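You operate a simulated robot arm through the tools that you are given. There is no shell and no other tool. Be economical: measure what you need, move in short steps, check, and stop when the job is done.

You run a simulated robot arm. Do the job below in one go: nothing can be reset, and whatever is moved stays where it is left.

JOB
Test the relay in the socket at its printed volts: good to the green tray, bad to the red.
Fine: the trays beside the tester; switch off before it comes out.

The check looks at the end state, three seconds after you hand in, the way a careful person would. Anything else that was tipped, shoved, dropped, spilled or broken makes it a failure.

ROBOT AND FRAMES
A 7-joint arm with a two-finger parallel gripper, fixed in place. Base frame: the origin is at the foot of the arm, x ahead of it, y to its left, z up; the work surface is at about z = 724. Lengths are in mm, angles in degrees, forces in N, time in s.
With the tool pointing down near the work surface it reaches from about 280 to 680 mm from the base axis. Its first joint turns from -66.0 to 66.0 degrees. Payload 1.57 kg.
The TCP is the grasp point between the finger pads, 30 mm short of the fingertips. In the tool frame z runs along the fingers and y along their closing line. The gripper opens to 110 mm. The fingers are 24 mm wide and 12 mm thick; the gripper's body (48 by 112 mm) begins 78 mm behind the TCP.
Orientation is that of the tool frame in the base frame, as a unit quaternion [w, x, y, z]. With the fingers straight down and closing along the base's y, the tool's x points along the base's -x, its y along +y and its z along -z.

CONTROLS
- The arm moves only by the tool servo_tool. Its argument "plan" is a list of rows, each a list of 7 numbers: the shift along the tool's x, y, z in mm, then the turn, a rotation vector about the tool's x, y, z in degrees, then the closure, from 0 (fully open) to 1 (shut). In form: [[tx, ty, tz, ax, ay, az, gripper], ...]. A call has 1 to 10 rows; each row shifts and turns the commanded pose from where the row before left it, along the tool's axes as they then stand. Rows are played at 5 a second. More than 50 mm and 8.6 degrees between two rows, or a gripper value outside its range, and nothing of the call is played. Where a pose cannot be reached the arm comes as near as it can. A force on the tool above 40 N (or 10 N above the force at the start of the call, whichever is more), or a blocked arm, ends the call early, and 0.2 s more pass. The fingers move at their own pace (about 108 mm/s each) and stop on an object; they squeeze with about 31 N. The grip force told is the motor's: it shows also when the fingers shut on nothing. Time passes only in rows, and 0.2 s behind the last, so rows that do not move let the fingers close. The reply holds the time, the measured pose of the TCP, the force on the tool along the base axes, the opening and the grip force, in the units named above and with some noise.
- Cameras (640 x 400 px; columns grow to the right, rows downward): "scene" is fixed at [157.9, -388.8, 1406.9]; the picture's right is [0.80, -0.60, 0.00], its down [-0.37, -0.49, -0.79] and it looks along [0.47, 0.63, -0.62] (base axes); focal length 353 px, centre (320, 200). "wrist" rides on the gripper at [70, 16, -141] in the tool frame; the picture's right is [-0.23, 0.97, 0.00], its down [-0.86, -0.20, -0.48] and it looks along [-0.47, -0.11, 0.88] (tool axes); focal length 222 px, centre (320, 200). There is no depth. A picture from a camera that has moved, and an enlarged one, comes with that camera's place and axes in the base frame and with its lens. The place of the scene camera against the robot may be out by one fixed shift of up to 12 mm in any direction.
- snapshot(camera): a new picture of that camera. It takes no simulated time.
- inspect(camera, box): a new picture of the part [left, top, right, bottom] of that camera's present view, enlarged. It takes no simulated time.
- sign_off(): hands the job in; it is judged then, once.

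Go step by step. Nothing tells you positions but the pictures and the camera data: compare them with the known pose of the tool, close in by small moves and look again before you grip or let go. The budget is 120 turns and 68 pictures, counting those below and the enlarged ones. Unless the task says otherwise, let go and move clear before handing in, and close with one line.

The tools are called after ">>>" as a command line: name --pt "numbers of a row" for each row, then --argument value for the rest, lists and objects as JSON in quotes. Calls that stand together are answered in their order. servo_tool: Moves the arm, as the interface text tells. Its arguments: {"type":"object","properties":{"plan":{"type":"array"}},"required":["plan"]} The other tools are called the same way: snapshot (camera) takes a picture; inspect (camera, box) takes an enlarged picture of a part of a camera's view; sign_off () hands the job in.

At the start:

```text
time_s: 0.0
tcp_pos: [391.7, 40.9, 1057.9]
tool_rot: [0.001, 0.0, 1.0, 0.0]
ft_force: [0.2, 0.4, -0.3]
finger_gap: 110.0
grasp_force: 0.0
```

scene: 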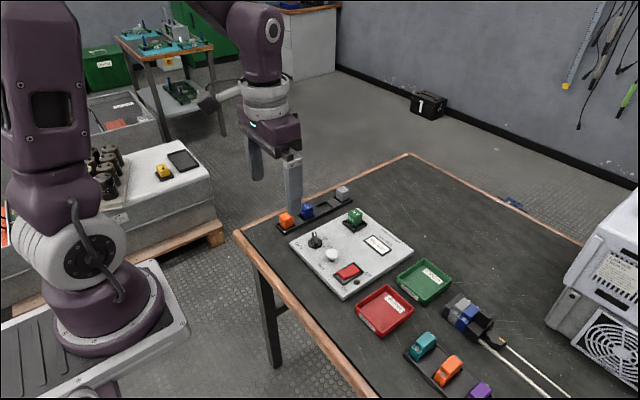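
wrist: 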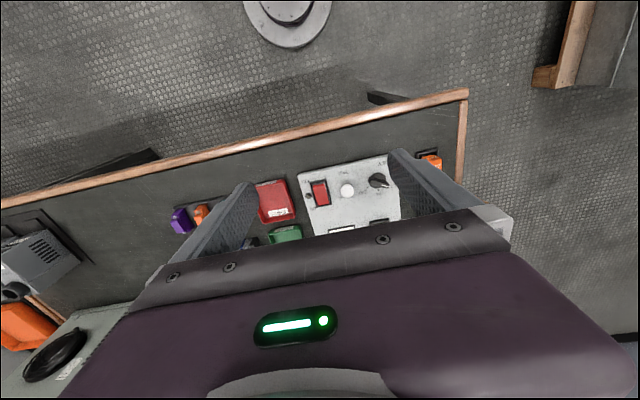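

I see a tester panel with a knob, a white lamp, a red switch, a display and a green relay in its socket; the trays are beside it. I'll look closer.

>>> inspect --camera "scene" --box '[270, 180, 430, 300]'

>>> inspect --camera "scene" --box '[340, 195, 390, 235]'

>>> inspect --camera "scene" --box '[290, 220, 350, 270]'

```text
3.33 times, centred on (350, 240) of scene
camera zoom: at [157.9, -388.8, 1406.9], right [0.8, -0.6, 0.0], down [-0.37, -0.49, -0.79], along [0.47, 0.63, -0.62], focal length 1175 px, centre (220, 67)
```

zoom: 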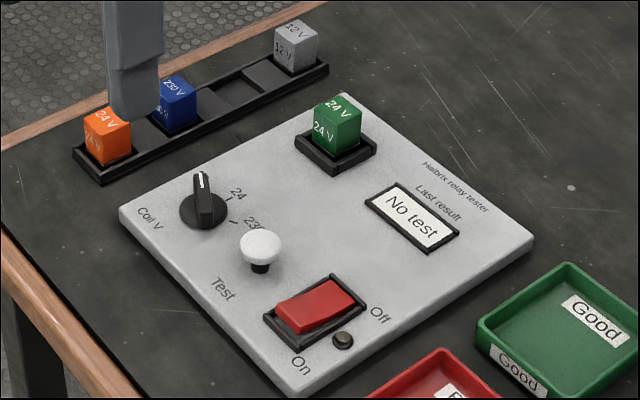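

```text
10.00 times, centred on (365, 215) of scene
camera zoom: at [157.9, -388.8, 1406.9], right [0.8, -0.6, 0.0], down [-0.37, -0.49, -0.79], along [0.47, 0.63, -0.62], focal length 3526 px, centre (-130, 50)
```

zoom: 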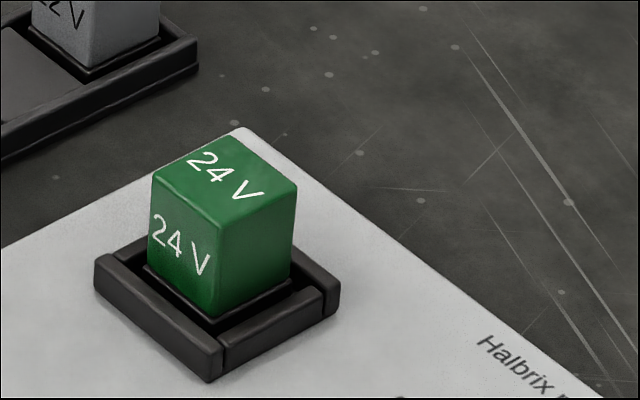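

```text
8.00 times, centred on (320, 245) of scene
camera zoom: at [157.9, -388.8, 1406.9], right [0.8, -0.6, 0.0], down [-0.37, -0.49, -0.79], along [0.47, 0.63, -0.62], focal length 2821 px, centre (320, -160)
```

zoom: 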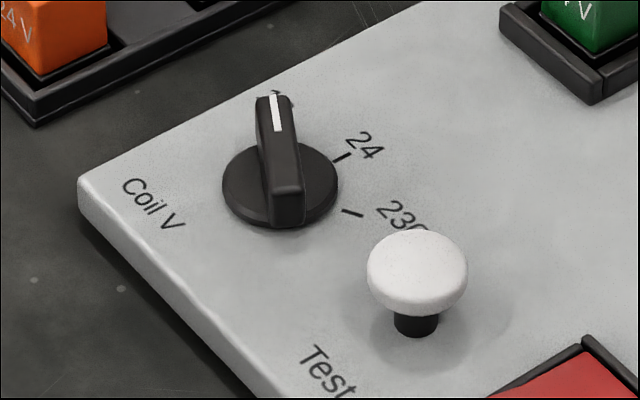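

The relay is marked 24 V, and the knob is at 12 with 24 one step away. By the scene camera the knob is near (542,146), the button near (542,74), the rocker near (546,15) and the relay near (667,130). I'll move over the panel and check with the wrist camera.

>>> servo_tool --pt "-30 14 30 0 0 0 0" --pt "-30 14 30 0 0 0 0" --pt "-30 14 30 0 0 0 0" --pt "-30 14 30 0 0 0 0" --pt "-30 14 30 0 0 0 0"

>>> snapshot --camera "wrist"

>>> inspect --camera "scene" --box '[320, 250, 380, 300]'

```text
time_s: 1.2
tcp_pos: [543.3, 109.0, 905.6]
tool_rot: [0.0, 0.0, 1.0, 0.0]
ft_force: [0.4, 0.9, 0.6]
finger_gap: 109.9
grasp_force: 0.1
```

```text
62 pictures are left
camera wrist: at [472.9, 126.7, 1047.4], right [0.23, 0.97, 0.0], down [0.85, -0.2, 0.48], along [0.47, -0.11, -0.88], focal length 222 px, centre (320, 200)
```

wrist: 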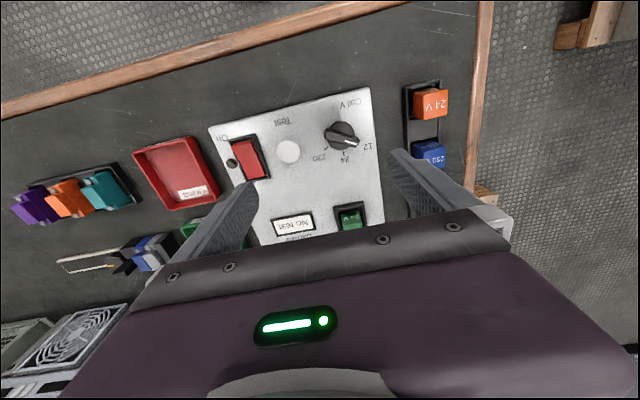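

```text
8.00 times, centred on (350, 275) of scene
camera zoom: at [157.9, -388.8, 1406.9], right [0.8, -0.6, 0.0], down [-0.37, -0.49, -0.79], along [0.47, 0.63, -0.62], focal length 2821 px, centre (80, -400)
```

zoom: 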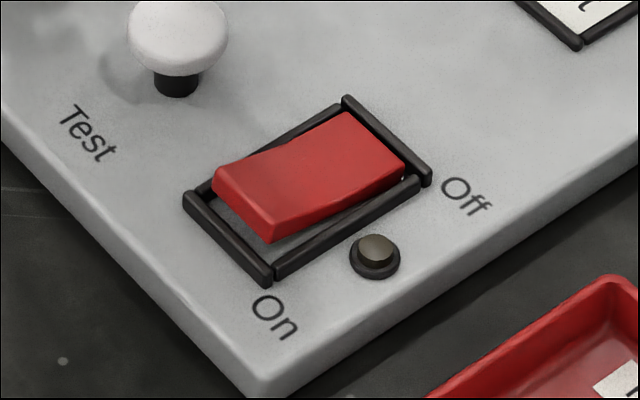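

The rocker's On end is raised, so the tester is off. I'll enlarge the wrist view to fix the positions more finely.

>>> inspect --camera "wrist" --box '[210, 80, 390, 192]'

>>> inspect --camera "wrist" --box '[310, 100, 390, 150]'

```text
3.56 times, centred on (300, 136) of wrist
camera zoom: at [472.9, 126.7, 1047.4], right [0.23, 0.97, 0.0], down [0.85, -0.2, 0.48], along [0.47, -0.11, -0.88], focal length 790 px, centre (391, 428)
```

zoom: 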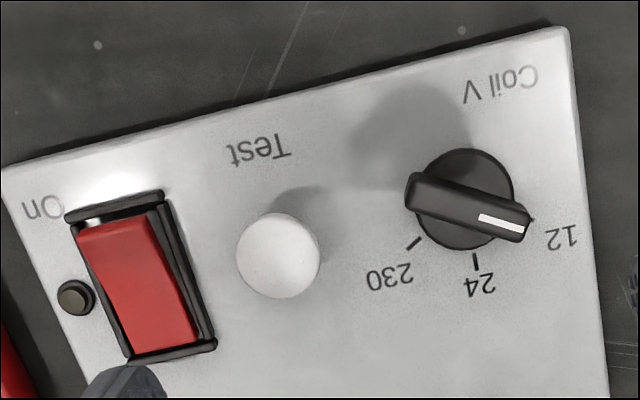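

```text
8.00 times, centred on (350, 125) of wrist
camera zoom: at [472.9, 126.7, 1047.4], right [0.23, 0.97, 0.0], down [0.85, -0.2, 0.48], along [0.47, -0.11, -0.88], focal length 1777 px, centre (80, 800)
```

zoom: 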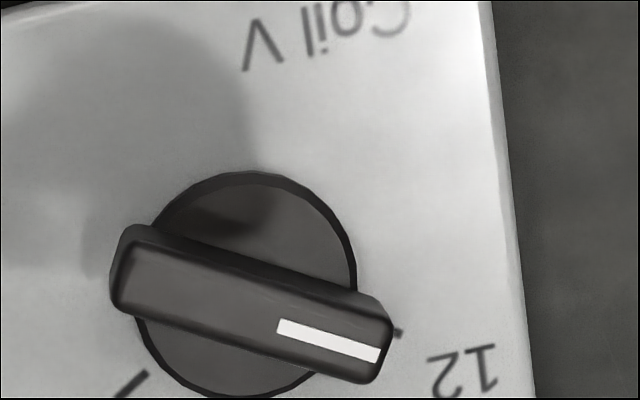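

The knob's handle is centred near (544,138) and points about 60° from +x towards +y. I'll move above it, turn the fingers across the bar and look again.

>>> servo_tool --pt "0 29 0 0 0 0 0.55" --pt "0 0 10 0 0 -7.5 0.55" --pt "0 0 10 0 0 -7.5 0.55" --pt "0 0 10 0 0 -7.5 0.55" --pt "0 0 10 0 0 -7.5 0.55" --pt "0 0 10 0 0 -7.5 0.55" --pt "0 0 10 0 0 -7.5 0.55" --pt "0 0 10 0 0 -7.5 0.55" --pt "0 0 10 0 0 -7.5 0.55"

>>> snapshot --camera "wrist"

>>> inspect --camera "scene" --box '[270, 180, 390, 255]'

```text
time_s: 3.2
tcp_pos: [541.1, 141.4, 825.6]
tool_rot: [0.001, -0.501, 0.865, 0.0]
ft_force: [-0.1, -0.5, -0.3]
finger_gap: 49.4
grasp_force: 0.1
```

```text
58 pictures are left
camera wrist: at [493.2, 89.3, 967.9], right [-0.73, 0.68, 0.0], down [0.6, 0.64, 0.48], along [0.33, 0.35, -0.88], focal length 222 px, centre (320, 200)
```

wrist: 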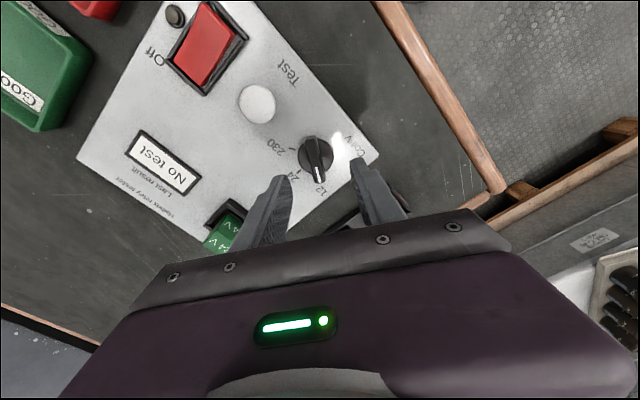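

```text
5.33 times, centred on (330, 218) of scene
camera zoom: at [158.0, -388.8, 1406.9], right [0.8, -0.6, 0.0], down [-0.37, -0.49, -0.79], along [0.47, 0.63, -0.62], focal length 1881 px, centre (267, 107)
```

zoom: 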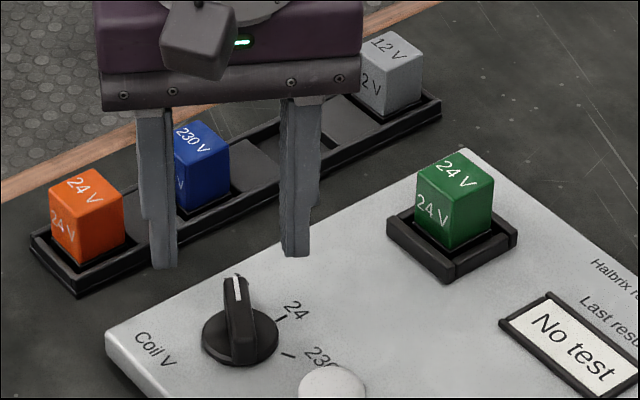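

I'm roughly centred over the knob. I'll descend with the tips just above it and check the centring.

>>> servo_tool --pt "0 0 15 0 0 0 0.6" --pt "0 0 12 0 0 0 0.6" --pt "0 0 0 0 0 0 0.6"

>>> inspect --camera "wrist" --box '[240, 100, 420, 212]'

>>> inspect --camera "scene" --box '[285, 205, 349, 245]'

```text
time_s: 4.0
tcp_pos: [542.4, 140.7, 800.2]
tool_rot: [0.001, -0.5, 0.866, 0.0]
ft_force: [0.5, -0.1, 0.5]
finger_gap: 44.1
grasp_force: 0.1
```

```text
3.56 times, centred on (330, 156) of wrist
camera zoom: at [492.9, 89.2, 941.5], right [-0.73, 0.68, 0.0], down [0.6, 0.64, 0.48], along [0.33, 0.35, -0.88], focal length 790 px, centre (284, 356)
```

zoom: 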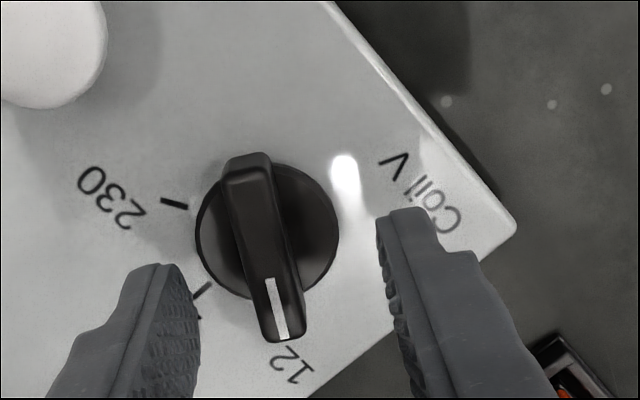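

```text
10.00 times, centred on (317, 225) of scene
camera zoom: at [158.0, -388.8, 1406.9], right [0.8, -0.6, 0.0], down [-0.37, -0.49, -0.79], along [0.47, 0.63, -0.62], focal length 3526 px, centre (350, -50)
```

zoom: 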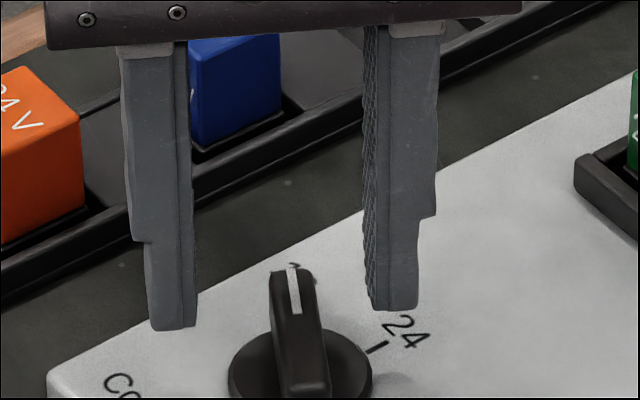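

The bar is about 4 mm off towards tool −y, so I'll correct that and lower the tips either side of it.

>>> servo_tool --pt "2 -4 0 0 0 0 0.6" --pt "0 0 8 0 0 0 0.6" --pt "0 0 7 0 0 0 0.6" --pt "0 0 0 0 0 0 0.6"

>>> inspect --camera "wrist" --box '[240, 100, 420, 212]'

>>> inspect --camera "scene" --box '[285, 205, 349, 245]'

```text
time_s: 5.0
tcp_pos: [544.6, 138.0, 785.1]
tool_rot: [0.0, -0.5, 0.866, 0.0]
ft_force: [0.4, -0.4, 0.1]
finger_gap: 44.0
grasp_force: 0.1
```

```text
3.56 times, centred on (330, 156) of wrist
camera zoom: at [495.6, 85.1, 926.8], right [-0.73, 0.68, 0.0], down [0.6, 0.64, 0.48], along [0.33, 0.35, -0.88], focal length 790 px, centre (284, 356)
```

zoom: 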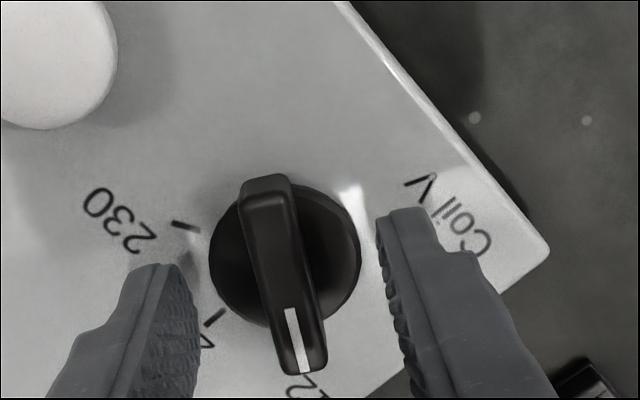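

```text
10.00 times, centred on (317, 225) of scene
camera zoom: at [158.0, -388.8, 1406.9], right [0.8, -0.6, 0.0], down [-0.37, -0.49, -0.79], along [0.47, 0.63, -0.62], focal length 3526 px, centre (350, -50)
```

zoom: 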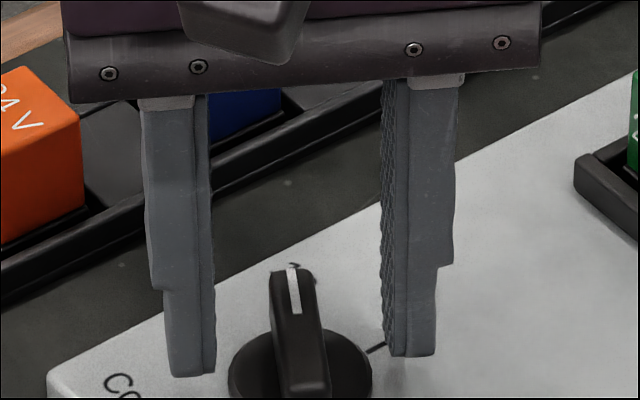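

The tips are centred on the bar at z≈755; the bar top is at about 768 and the disc at about 749. I'll go 2 mm lower and close.

>>> servo_tool --pt "0 0 2 0 0 0 0.6" --pt "0 0 0 0 0 0 0.75" --pt "0 0 0 0 0 0 0.9" --pt "0 0 0 0 0 0 0.95" --pt "0 0 0 0 0 0 0.95"

>>> inspect --camera "wrist" --box '[240, 100, 420, 212]'

```text
time_s: 6.2
tcp_pos: [544.0, 137.7, 783.1]
tool_rot: [0.0, -0.5, 0.866, 0.001]
ft_force: [2.3, 0.0, -3.2]
finger_gap: 12.0
grasp_force: 29.5
```

```text
3.56 times, centred on (330, 156) of wrist
camera zoom: at [495.7, 85.2, 924.5], right [-0.73, 0.68, 0.0], down [0.6, 0.64, 0.48], along [0.33, 0.35, -0.88], focal length 790 px, centre (284, 356)
```

zoom: 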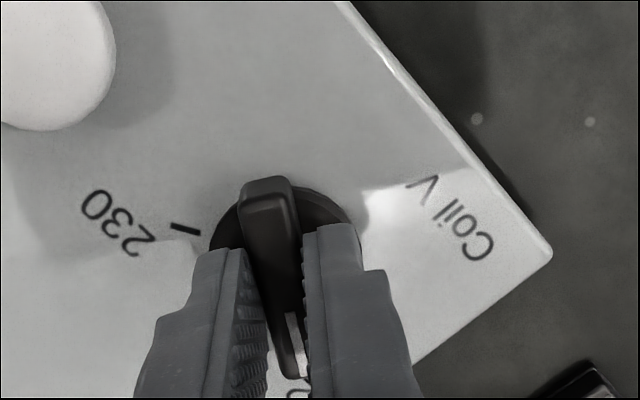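

The bar is gripped (12 mm gap). Now I'll turn it 60° clockwise seen from above, which is +60° about tool z, to reach 24.

>>> servo_tool --pt "0 0 0 0 0 7.5 0.95" --pt "0 0 0 0 0 7.5 0.95" --pt "0 0 0 0 0 7.5 0.95" --pt "0 0 0 0 0 7.5 0.95" --pt "0 0 0 0 0 7.5 0.95" --pt "0 0 0 0 0 7.5 0.95" --pt "0 0 0 0 0 7.5 0.95" --pt "0 0 0 0 0 7.5 0.95" --pt "0 0 0 0 0 0 0.95"

>>> inspect --camera "wrist" --box '[240, 100, 420, 212]'

```text
time_s: 8.2
tcp_pos: [544.5, 138.0, 781.8]
tool_rot: [0.0, 0.001, 1.0, 0.0]
ft_force: [2.8, 5.3, -19.7]
finger_gap: 11.6
grasp_force: 29.2
```

```text
3.56 times, centred on (330, 156) of wrist
camera zoom: at [474.7, 154.6, 924.7], right [0.23, 0.97, 0.0], down [0.85, -0.2, 0.48], along [0.47, -0.11, -0.88], focal length 790 px, centre (284, 356)
```

zoom: 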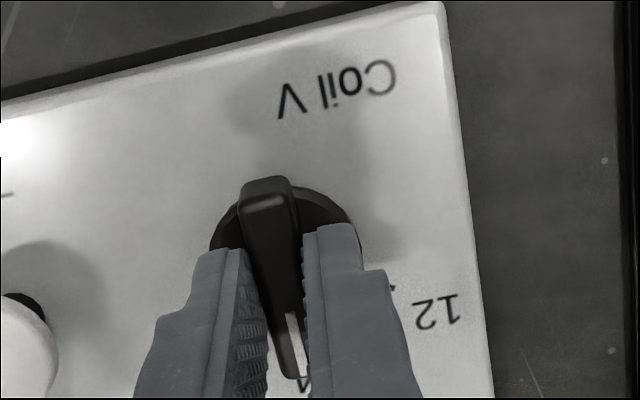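

The knob has turned with the fingers. I'll open, rise straight up and check the pointer.

>>> servo_tool --pt "0 0 0 0 0 0 0.7" --pt "0 0 0 0 0 0 0.6" --pt "0 0 -20 0 0 0 0.6" --pt "0 0 -30 0 0 0 0.6" --pt "20 0 -30 0 0 0 0.9"

>>> inspect --camera "wrist" --box '[200, 80, 400, 205]'

>>> inspect --camera "scene" --box '[285, 205, 349, 245]'

```text
time_s: 9.4
tcp_pos: [523.7, 137.5, 864.1]
tool_rot: [0.0, 0.0, 1.0, 0.0]
ft_force: [0.6, -0.5, -0.3]
finger_gap: 11.1
grasp_force: 0.0
```

```text
3.20 times, centred on (300, 142) of wrist
camera zoom: at [455.2, 153.8, 1004.8], right [0.23, 0.97, 0.0], down [0.86, -0.2, 0.48], along [0.47, -0.11, -0.88], focal length 711 px, centre (384, 384)
```

zoom: 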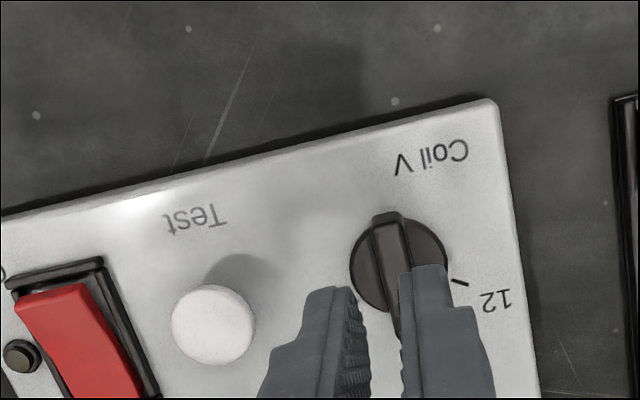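

```text
10.00 times, centred on (317, 225) of scene
camera zoom: at [158.0, -388.8, 1406.9], right [0.8, -0.6, 0.0], down [-0.37, -0.49, -0.79], along [0.47, 0.63, -0.62], focal length 3526 px, centre (350, -50)
```

zoom: 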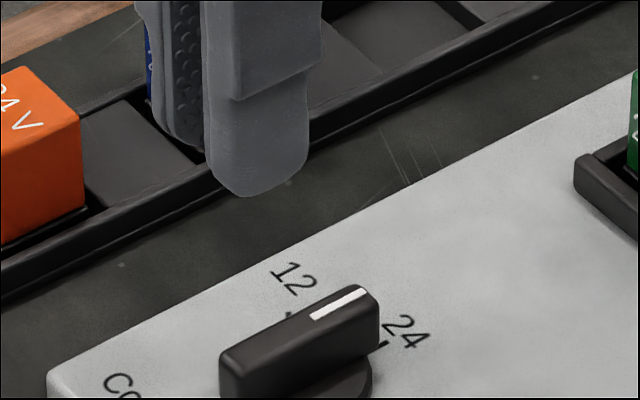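

The knob is on 24. The rocker spans x≈522–574 at y≈11 with the On end at low x. I'll move above that end with the fingers shut.

>>> servo_tool --pt "-2 -42 0 0 0 0 1" --pt "-3 -42 0 0 0 0 1" --pt "-2 -42 0 0 0 0 1" --pt "0 0 30 0 0 0 1" --pt "0 0 30 0 0 0 1" --pt "0 0 0 0 0 0 1"

>>> inspect --camera "wrist" --box '[240, 80, 420, 192]'

>>> inspect --camera "scene" --box '[310, 235, 390, 285]'

```text
time_s: 10.8
tcp_pos: [528.5, 11.1, 801.8]
tool_rot: [0.0, 0.0, 1.0, 0.0]
ft_force: [-0.4, -0.4, 0.7]
finger_gap: 0.0
grasp_force: 21.5
```

```text
3.56 times, centred on (330, 136) of wrist
camera zoom: at [459.3, 27.8, 942.5], right [0.23, 0.97, 0.0], down [0.86, -0.2, 0.48], along [0.47, -0.11, -0.88], focal length 790 px, centre (284, 428)
```

zoom: 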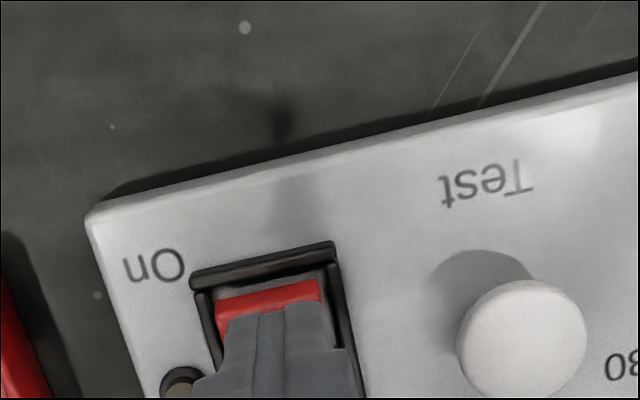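

```text
8.00 times, centred on (350, 260) of scene
camera zoom: at [157.9, -388.8, 1406.9], right [0.8, -0.6, 0.0], down [-0.37, -0.49, -0.79], along [0.47, 0.63, -0.62], focal length 2821 px, centre (80, -280)
```

zoom: 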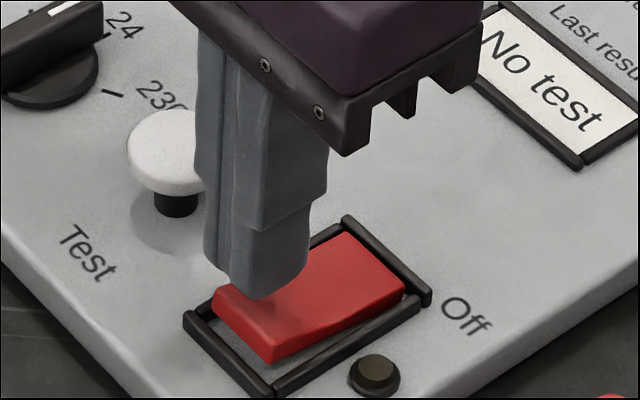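

The fingertips sit over the On end. I'll shift 3 mm inward and press down in small steps.

>>> servo_tool --pt "-3 0 8 0 0 0 1" --pt "0 0 4 0 0 0 1" --pt "0 0 3 0 0 0 1" --pt "0 0 3 0 0 0 1" --pt "0 0 2 0 0 0 1" --pt "0 0 2 0 0 0 1" --pt "0 0 2 0 0 0 1" --pt "0 0 2 0 0 0 1"

>>> inspect --camera "scene" --box '[310, 235, 390, 285]'

```text
time_s: 12.4
tcp_pos: [534.8, 10.6, 783.0]
tool_rot: [0.0, 0.001, 1.0, 0.0]
ft_force: [-5.3, 1.0, 15.1]
finger_gap: 0.1
grasp_force: 21.4
stopped in row 7: the force on the tool passed its limit (the readings are from after the stop); the commanded pose is now the measured one
```

```text
8.00 times, centred on (350, 260) of scene
camera zoom: at [157.6, -388.8, 1407.0], right [0.8, -0.6, 0.0], down [-0.37, -0.49, -0.79], along [0.47, 0.63, -0.62], focal length 2821 px, centre (80, -280)
```

zoom: 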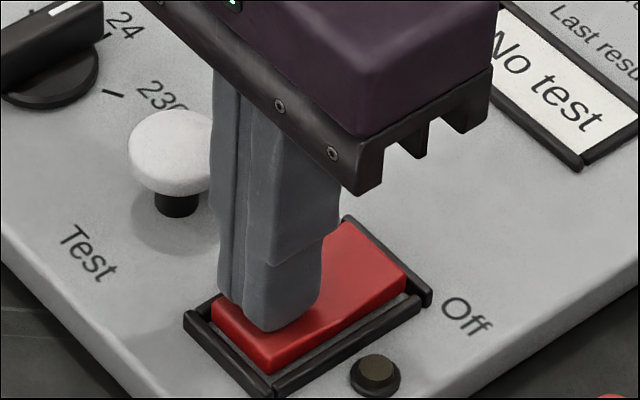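

The rocker is only partly down and the lamp is dark; the tip slid inward. I'll lift, move back towards the end and press again.

>>> servo_tool --pt "0 0 -10 0 0 0 1" --pt "8 0 0 0 0 0 1" --pt "0 0 6 0 0 0 1" --pt "0 0 4 0 0 0 1" --pt "0 0 2 0 0 0 1" --pt "0 0 2 0 0 0 1" --pt "0 0 2 0 0 0 1" --pt "0 0 2 0 0 0 1" --pt "0 0 2 0 0 0 1"

>>> inspect --camera "scene" --box '[310, 235, 390, 285]'

```text
time_s: 13.8
tcp_pos: [526.8, 10.4, 780.0]
tool_rot: [0.0, 0.0, 1.0, -0.001]
ft_force: [-6.7, 2.0, 15.3]
finger_gap: 0.2
grasp_force: 21.6
stopped in row 6: the force on the tool passed its limit (the readings are from after the stop); the commanded pose is now the measured one
```

```text
8.00 times, centred on (350, 260) of scene
camera zoom: at [157.5, -388.8, 1407.0], right [0.8, -0.6, 0.0], down [-0.37, -0.49, -0.79], along [0.47, 0.63, -0.62], focal length 2821 px, centre (80, -280)
```

zoom: 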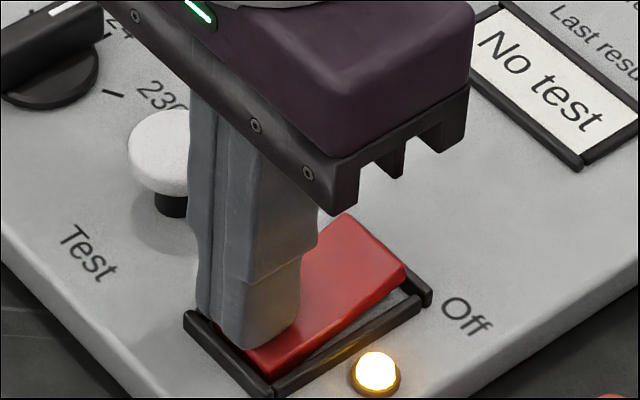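

The lamp is lit, so the tester is on. Next I'll rise and move over the test button near (542.5,68).

>>> servo_tool --pt "0 0 -30 0 0 0 1" --pt "0 0 -20 0 0 0 1" --pt "-8 29 0 0 0 0 1" --pt "-8 29 0 0 0 0 1" --pt "0 0 15 0 0 0 1" --pt "0 0 0 0 0 0 1"

>>> inspect --camera "wrist" --box '[240, 80, 420, 192]'

>>> inspect --camera "scene" --box '[310, 215, 406, 275]'

```text
time_s: 15.2
tcp_pos: [544.1, 67.7, 814.1]
tool_rot: [0.0, 0.001, 1.0, 0.0]
ft_force: [0.9, 1.1, 0.5]
finger_gap: 0.1
grasp_force: 21.3
```

```text
3.56 times, centred on (330, 136) of wrist
camera zoom: at [474.0, 84.7, 955.2], right [0.23, 0.97, 0.0], down [0.85, -0.2, 0.48], along [0.47, -0.11, -0.88], focal length 790 px, centre (284, 428)
```

zoom: 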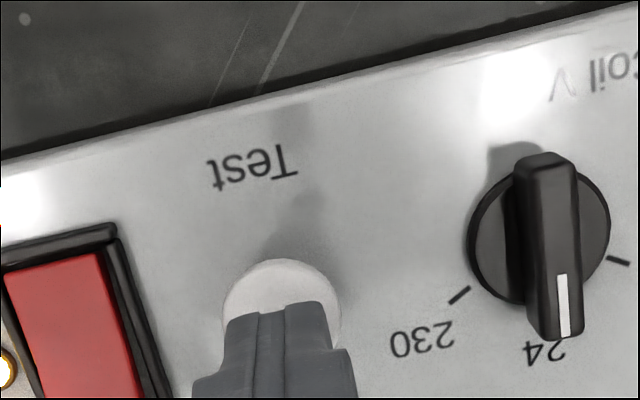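

```text
6.67 times, centred on (358, 245) of scene
camera zoom: at [158.0, -388.8, 1406.9], right [0.8, -0.6, 0.0], down [-0.37, -0.49, -0.79], along [0.47, 0.63, -0.62], focal length 2351 px, centre (67, -100)
```

zoom: 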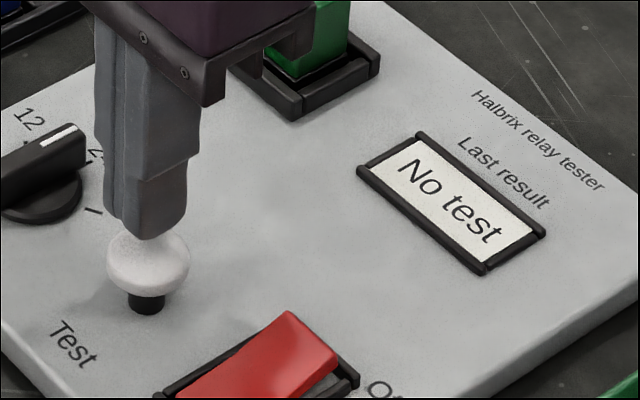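

The tip is over the button. I'll press it down in small steps.

>>> servo_tool --pt "3 1 8 0 0 0 1" --pt "0 0 5 0 0 0 1" --pt "0 0 3 0 0 0 1" --pt "0 0 3 0 0 0 1" --pt "0 0 2 0 0 0 1" --pt "0 0 2 0 0 0 1" --pt "0 0 2 0 0 0 1" --pt "0 0 2 0 0 0 1"

>>> inspect --camera "scene" --box '[310, 215, 406, 275]'

```text
time_s: 17.0
tcp_pos: [539.0, 70.8, 787.4]
tool_rot: [0.0, 0.0, 1.0, 0.0]
ft_force: [1.3, 0.4, 2.4]
finger_gap: 0.0
grasp_force: 21.1
```

```text
6.67 times, centred on (358, 245) of scene
camera zoom: at [157.9, -388.8, 1406.9], right [0.8, -0.6, 0.0], down [-0.37, -0.49, -0.79], along [0.47, 0.63, -0.62], focal length 2351 px, centre (67, -100)
```

zoom: 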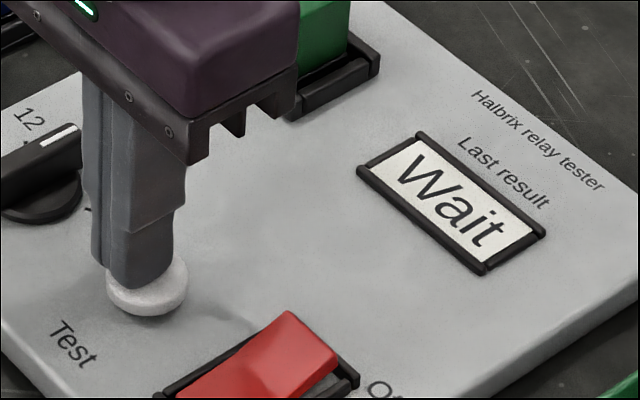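

The display reads "Wait", so I'll hold the button.

>>> servo_tool --pt "0 0 0 0 0 0 1" --pt "0 0 0 0 0 0 1" --pt "0 0 0 0 0 0 1" --pt "0 0 0 0 0 0 1" --pt "0 0 0 0 0 0 1" --pt "0 0 0 0 0 0 1" --pt "0 0 0 0 0 0 1" --pt "0 0 0 0 0 0 1" --pt "0 0 0 0 0 0 1" --pt "0 0 0 0 0 0 1"

>>> inspect --camera "scene" --box '[310, 215, 406, 275]'

```text
time_s: 19.2
tcp_pos: [539.0, 71.0, 786.4]
tool_rot: [0.001, 0.0, 1.0, -0.001]
ft_force: [0.6, 1.3, 1.7]
finger_gap: 0.2
grasp_force: 21.4
```

```text
6.67 times, centred on (358, 245) of scene
camera zoom: at [157.9, -388.8, 1407.0], right [0.8, -0.6, 0.0], down [-0.37, -0.49, -0.79], along [0.47, 0.63, -0.62], focal length 2351 px, centre (67, -100)
```

zoom: 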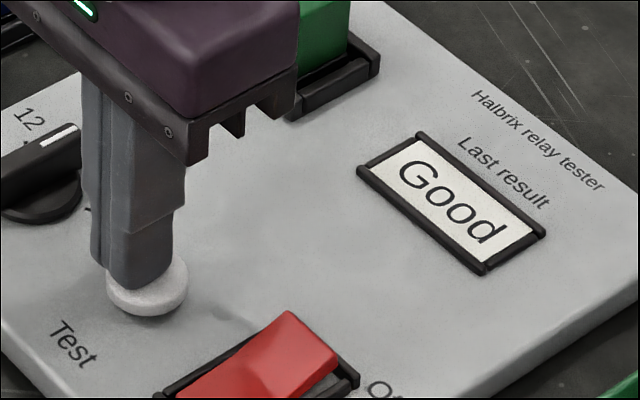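

The result is Good. Now I'll switch off by pressing the rocker's far end, near x≈566, y≈10.

>>> servo_tool --pt "0 0 -25 0 0 0 1" --pt "0 0 -20 0 0 0 1" --pt "-13 -30 0 0 0 0 1" --pt "-13 -30 0 0 0 0 1" --pt "0 0 25 0 0 0 1" --pt "0 0 0 0 0 0 1"

>>> inspect --camera "scene" --box '[310, 235, 390, 285]'

>>> inspect --camera "wrist" --box '[240, 80, 420, 192]'

```text
time_s: 20.6
tcp_pos: [566.8, 11.5, 807.9]
tool_rot: [0.001, 0.0, 1.0, 0.0]
ft_force: [0.5, -0.6, -0.4]
finger_gap: 0.0
grasp_force: 21.9
```

```text
8.00 times, centred on (350, 260) of scene
camera zoom: at [157.9, -388.8, 1406.9], right [0.8, -0.6, 0.0], down [-0.37, -0.49, -0.79], along [0.47, 0.63, -0.62], focal length 2821 px, centre (80, -280)
```

zoom: 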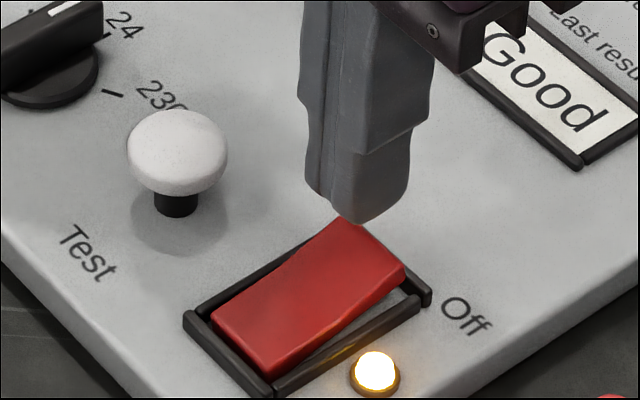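

```text
3.56 times, centred on (330, 136) of wrist
camera zoom: at [496.7, 27.6, 948.7], right [0.23, 0.97, 0.0], down [0.85, -0.2, 0.48], along [0.47, -0.11, -0.88], focal length 790 px, centre (284, 428)
```

zoom: 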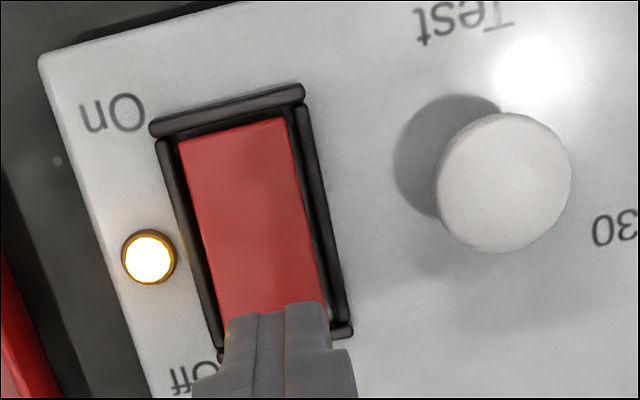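

The tip is nearly over the Off end. I'll shift 3 mm back and press.

>>> servo_tool --pt "3 -1 10 0 0 0 1" --pt "0 0 6 0 0 0 1" --pt "0 0 4 0 0 0 1" --pt "0 0 3 0 0 0 1" --pt "0 0 2 0 0 0 1" --pt "0 0 2 0 0 0 1" --pt "0 0 2 0 0 0 1"

>>> inspect --camera "scene" --box '[310, 235, 390, 285]'

```text
time_s: 22.2
tcp_pos: [564.8, 9.9, 782.3]
tool_rot: [0.002, 0.0, 1.0, -0.001]
ft_force: [0.5, -0.5, 3.6]
finger_gap: 0.1
grasp_force: 21.3
stopped in row 7: the force on the tool passed its limit (the readings are from after the stop); the commanded pose is now the measured one
```

```text
8.00 times, centred on (350, 260) of scene
camera zoom: at [157.9, -388.8, 1407.0], right [0.8, -0.6, 0.0], down [-0.37, -0.49, -0.79], along [0.47, 0.63, -0.62], focal length 2821 px, centre (80, -280)
```

zoom: 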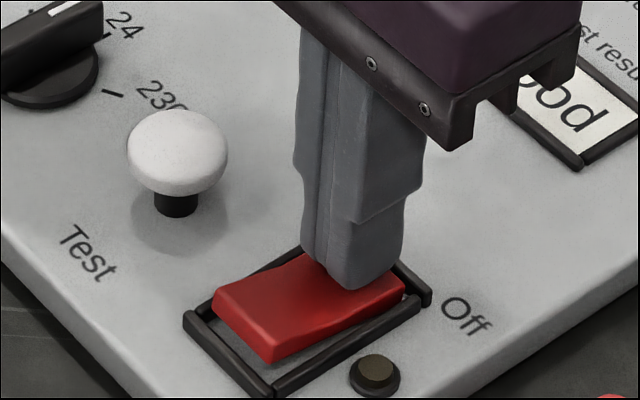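

The lamp is out, so the tester is off. I'll rise and move near the relay, opening the fingers for a look.

>>> servo_tool --pt "0 0 -40 0 0 0 1" --pt "0 0 -40 0 0 0 1" --pt "-25 42 0 0 0 0 0.6" --pt "-25 42 0 0 0 0 0.55" --pt "-25 41 0 0 0 0 0.55" --pt "0 0 0 0 0 0 0.55"

>>> inspect --camera "wrist" --box '[220, 80, 420, 205]'

>>> inspect --camera "scene" --box '[310, 165, 406, 285]'

```text
time_s: 23.6
tcp_pos: [643.0, 136.5, 862.3]
tool_rot: [0.001, 0.001, 1.0, -0.001]
ft_force: [-0.2, 0.5, 0.4]
finger_gap: 49.6
grasp_force: 0.0
```

```text
3.20 times, centred on (320, 142) of wrist
camera zoom: at [572.4, 153.2, 1003.1], right [0.23, 0.97, 0.0], down [0.85, -0.2, 0.48], along [0.47, -0.11, -0.88], focal length 711 px, centre (320, 384)
```

zoom: 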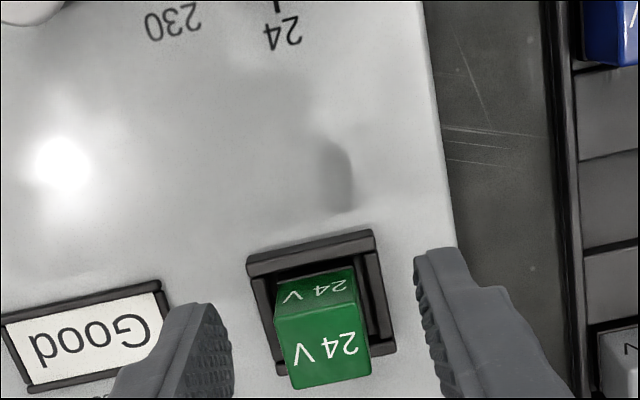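

```text
3.33 times, centred on (358, 225) of scene
camera zoom: at [158.0, -388.8, 1406.9], right [0.8, -0.6, 0.0], down [-0.37, -0.49, -0.79], along [0.47, 0.63, -0.62], focal length 1175 px, centre (193, 117)
```

zoom: 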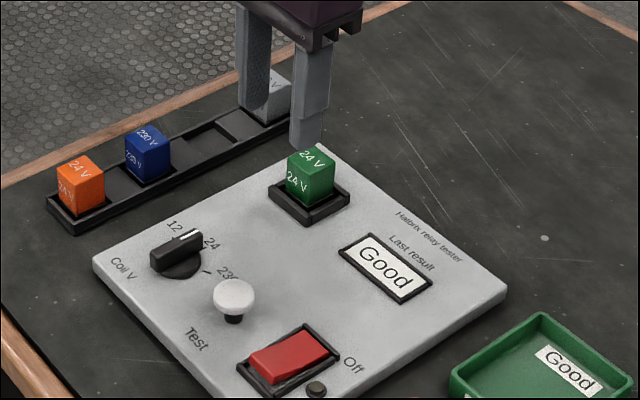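

The relay's top centre is near (675,131,787), at the edge of reach. I'll go above it and see whether the arm gets there.

>>> servo_tool --pt "-16 -3 0 0 0 0 0.55" --pt "-16 -3 15 0 0 0 0.55" --pt "0 0 10 0 0 0 0.55" --pt "0 0 0 0 0 0 0.55"

>>> inspect --camera "wrist" --box '[220, 80, 420, 205]'

>>> inspect --camera "scene" --box '[325, 175, 405, 235]'

```text
time_s: 24.6
tcp_pos: [672.6, 127.8, 837.2]
tool_rot: [0.002, 0.0, 1.0, 0.0]
ft_force: [-0.6, 0.0, -0.4]
finger_gap: 49.4
grasp_force: 0.1
```

```text
3.20 times, centred on (320, 142) of wrist
camera zoom: at [602.8, 145.0, 978.1], right [0.23, 0.97, 0.0], down [0.85, -0.2, 0.48], along [0.47, -0.11, -0.88], focal length 711 px, centre (320, 384)
```

zoom: 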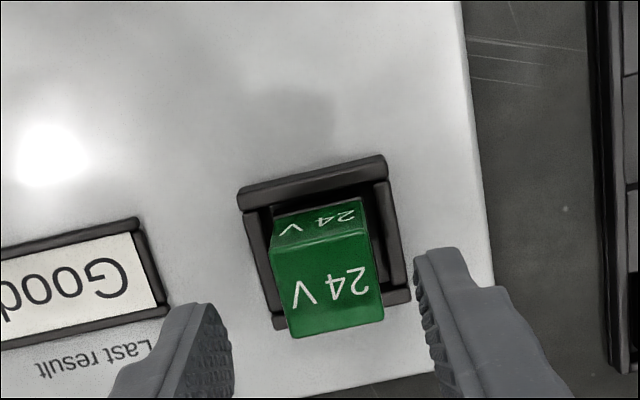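

```text
6.67 times, centred on (365, 205) of scene
camera zoom: at [157.9, -388.8, 1406.9], right [0.8, -0.6, 0.0], down [-0.37, -0.49, -0.79], along [0.47, 0.63, -0.62], focal length 2351 px, centre (20, 167)
```

zoom: 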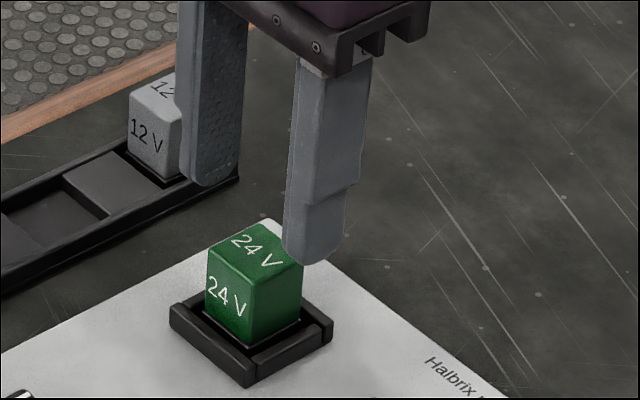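

I'm reaching it fine, with a small correction of +2 in x and +3 in y. I'll descend with the fingers either side, tips staying above the socket rim.

>>> servo_tool --pt "-2 3 10 0 0 0 0.55" --pt "0 0 15 0 0 0 0.55" --pt "0 0 12 0 0 0 0.55" --pt "0 0 8 0 0 0 0.55" --pt "0 0 0 0 0 0 0.55"

>>> inspect --camera "wrist" --box '[220, 80, 420, 205]'

>>> inspect --camera "scene" --box '[325, 175, 405, 235]'

```text
time_s: 25.9
tcp_pos: [673.4, 131.8, 792.1]
tool_rot: [0.001, 0.0, 1.0, -0.002]
ft_force: [0.0, -0.4, -0.2]
finger_gap: 49.6
grasp_force: 0.1
```

```text
3.20 times, centred on (320, 142) of wrist
camera zoom: at [603.8, 147.7, 933.1], right [0.23, 0.97, 0.0], down [0.85, -0.2, 0.48], along [0.47, -0.11, -0.88], focal length 711 px, centre (320, 384)
```

zoom: 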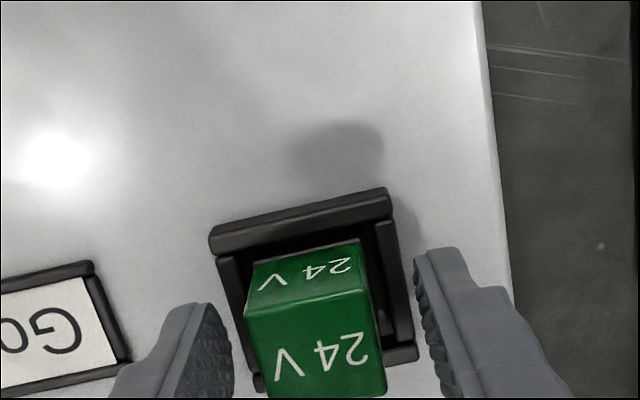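

```text
6.67 times, centred on (365, 205) of scene
camera zoom: at [157.9, -388.8, 1406.9], right [0.8, -0.6, 0.0], down [-0.37, -0.49, -0.79], along [0.47, 0.63, -0.62], focal length 2351 px, centre (20, 167)
```

zoom: 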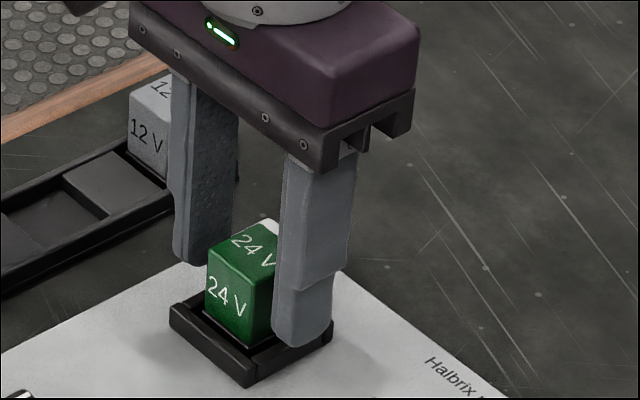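

The fingers straddle the relay above the rim, so I'll close.

>>> servo_tool --pt "0 0 1 0 0 0 0.65" --pt "0 0 0 0 0 0 0.75" --pt "0 0 0 0 0 0 0.85" --pt "0 0 0 0 0 0 0.85"

>>> inspect --camera "wrist" --box '[220, 80, 420, 205]'

```text
time_s: 26.9
tcp_pos: [673.2, 131.0, 790.4]
tool_rot: [0.001, 0.0, 1.0, -0.001]
ft_force: [-0.6, -0.2, 1.1]
finger_gap: 29.0
grasp_force: 31.3
```

```text
3.20 times, centred on (320, 142) of wrist
camera zoom: at [603.8, 147.7, 932.3], right [0.23, 0.97, 0.0], down [0.85, -0.2, 0.48], along [0.47, -0.11, -0.88], focal length 711 px, centre (320, 384)
```

zoom: 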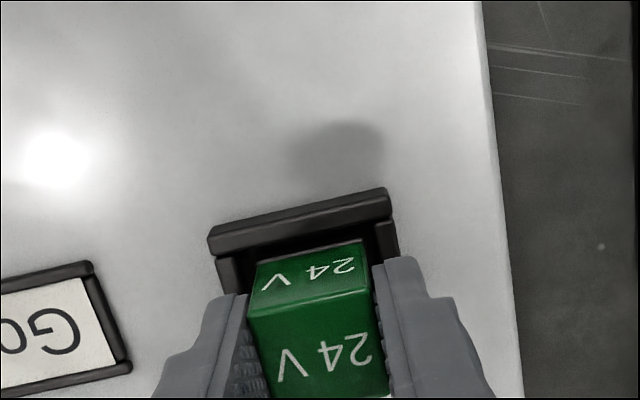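

The relay is gripped at 29 mm, so I'll pull it straight up.

>>> servo_tool --pt "0 0 -5 0 0 0 0.85" --pt "0 0 -10 0 0 0 0.85" --pt "0 0 -15 0 0 0 0.85" --pt "0 0 -20 0 0 0 0.85" --pt "0 0 -20 0 0 0 0.85"

>>> snapshot --camera "scene"

>>> inspect --camera "scene" --box '[340, 250, 468, 345]'

```text
time_s: 28.1
tcp_pos: [673.4, 130.1, 860.1]
tool_rot: [0.001, 0.0, 1.0, -0.001]
ft_force: [0.0, 0.8, -0.2]
finger_gap: 29.2
grasp_force: 30.7
```

```text
30 pictures are left
```

scene: 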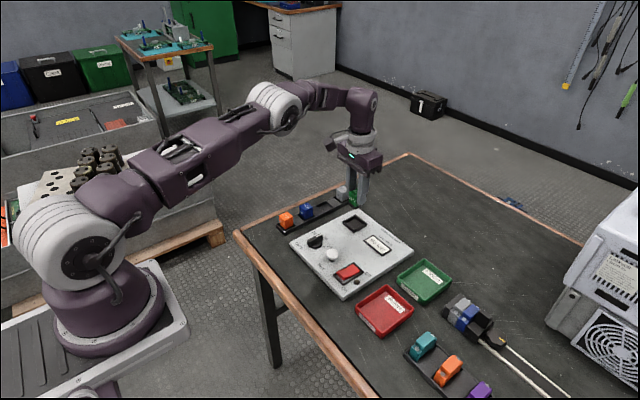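

```text
4.21 times, centred on (404, 298) of scene
camera zoom: at [158.0, -388.8, 1406.9], right [0.8, -0.6, 0.0], down [-0.37, -0.49, -0.79], along [0.47, 0.63, -0.62], focal length 1485 px, centre (-34, -210)
```

zoom: 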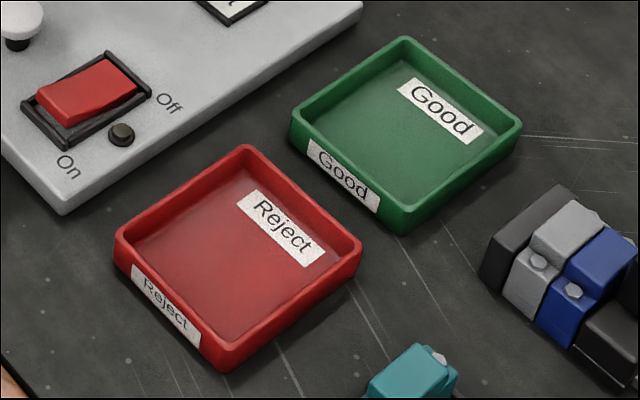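

The relay is out and the rocker is off. The green tray's centre is near (676,−107), so I'll carry the relay over at height.

>>> servo_tool --pt "1 -40 0 0 0 0 0.85" --pt "1 -40 0 0 0 0 0.85" --pt "1 -40 0 0 0 0 0.85" --pt "1 -40 0 0 0 0 0.85" --pt "1 -40 0 0 0 0 0.85" --pt "0 -36 0 0 0 0 0.85" --pt "0 0 0 0 0 0 0.85"

>>> inspect --camera "wrist" --box '[200, 40, 440, 205]'

>>> inspect --camera "scene" --box '[370, 220, 482, 310]'

```text
time_s: 29.6
tcp_pos: [667.6, -106.3, 860.8]
tool_rot: [0.001, 0.0, 1.0, 0.0]
ft_force: [0.7, 0.0, -0.7]
finger_gap: 29.0
grasp_force: 31.0
```

```text
2.42 times, centred on (320, 122) of wrist
camera zoom: at [598.3, -89.7, 1001.7], right [0.23, 0.97, 0.0], down [0.85, -0.2, 0.48], along [0.47, -0.11, -0.88], focal length 538 px, centre (320, 388)
```

zoom: 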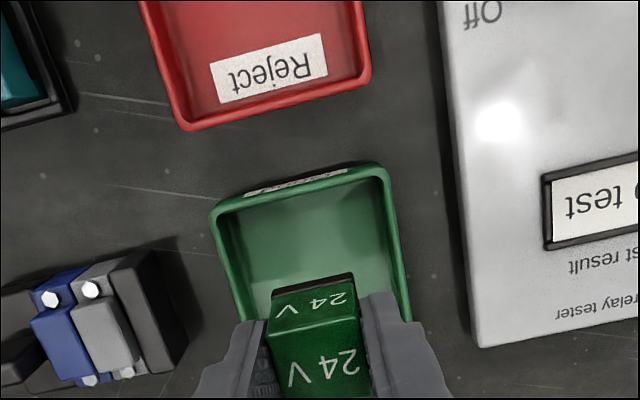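

```text
4.44 times, centred on (426, 265) of scene
camera zoom: at [157.9, -388.9, 1406.9], right [0.8, -0.6, 0.0], down [-0.37, -0.49, -0.79], along [0.47, 0.63, -0.62], focal length 1567 px, centre (-151, -89)
```

zoom: 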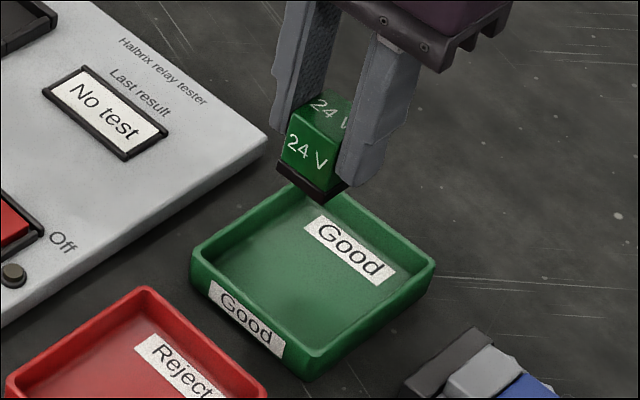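

The tray spans y≈−67 to −150 with its near rim at x≈635. I'll shift 2.5 mm in −y and lower towards the tray floor.

>>> servo_tool --pt "-2 -2.5 20 0 0 0 0.85" --pt "0 0 20 0 0 0 0.85" --pt "0 0 20 0 0 0 0.85" --pt "0 0 6 0 0 0 0.85" --pt "0 0 0 0 0 0 0.85"

>>> inspect --camera "wrist" --box '[200, 60, 440, 225]'

>>> inspect --camera "scene" --box '[380, 240, 476, 315]'

```text
time_s: 30.9
tcp_pos: [670.0, -108.2, 795.8]
tool_rot: [0.001, -0.001, 1.0, -0.001]
ft_force: [-0.2, -0.5, 0.6]
finger_gap: 29.0
grasp_force: 31.1
```

```text
2.42 times, centred on (320, 142) of wrist
camera zoom: at [600.2, -90.9, 936.9], right [0.23, 0.97, 0.0], down [0.85, -0.2, 0.48], along [0.47, -0.11, -0.88], focal length 538 px, centre (320, 339)
```

zoom: 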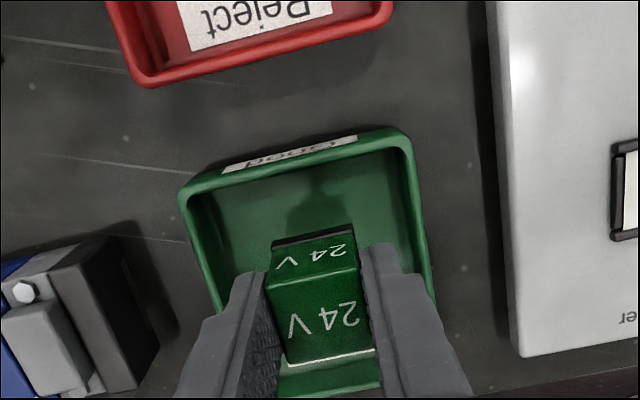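

```text
5.33 times, centred on (428, 278) of scene
camera zoom: at [158.0, -388.8, 1406.9], right [0.8, -0.6, 0.0], down [-0.37, -0.49, -0.79], along [0.47, 0.63, -0.62], focal length 1881 px, centre (-256, -213)
```

zoom: 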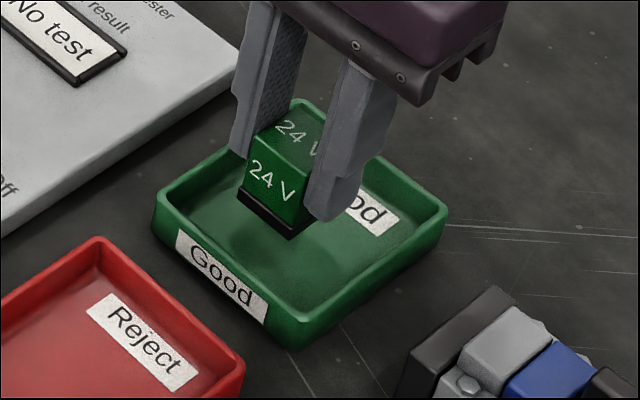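

The relay is centred across the tray. I'll lower it in small steps until it touches.

>>> servo_tool --pt "0 0 8 0 0 0 0.85" --pt "0 0 5 0 0 0 0.85" --pt "0 0 3 0 0 0 0.85" --pt "0 0 2 0 0 0 0.85" --pt "0 0 0 0 0 0 0.85"

>>> inspect --camera "scene" --box '[380, 240, 476, 315]'

```text
time_s: 32.0
tcp_pos: [671.4, -108.3, 777.4]
tool_rot: [0.0, 0.001, 1.0, -0.002]
ft_force: [0.7, 0.3, -0.8]
finger_gap: 29.2
grasp_force: 31.2
```

```text
5.33 times, centred on (428, 278) of scene
camera zoom: at [158.0, -388.8, 1406.9], right [0.8, -0.6, 0.0], down [-0.37, -0.49, -0.79], along [0.47, 0.63, -0.62], focal length 1881 px, centre (-256, -213)
```

zoom: 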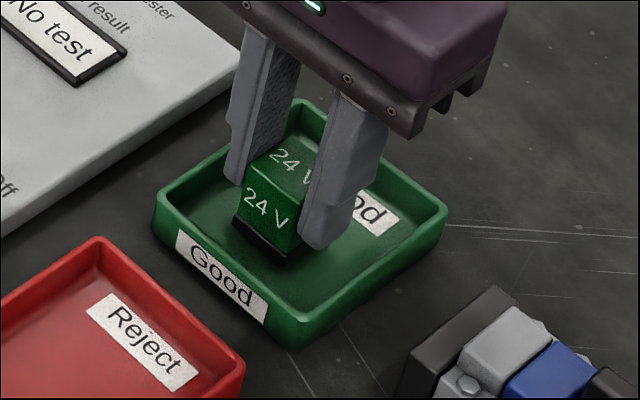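

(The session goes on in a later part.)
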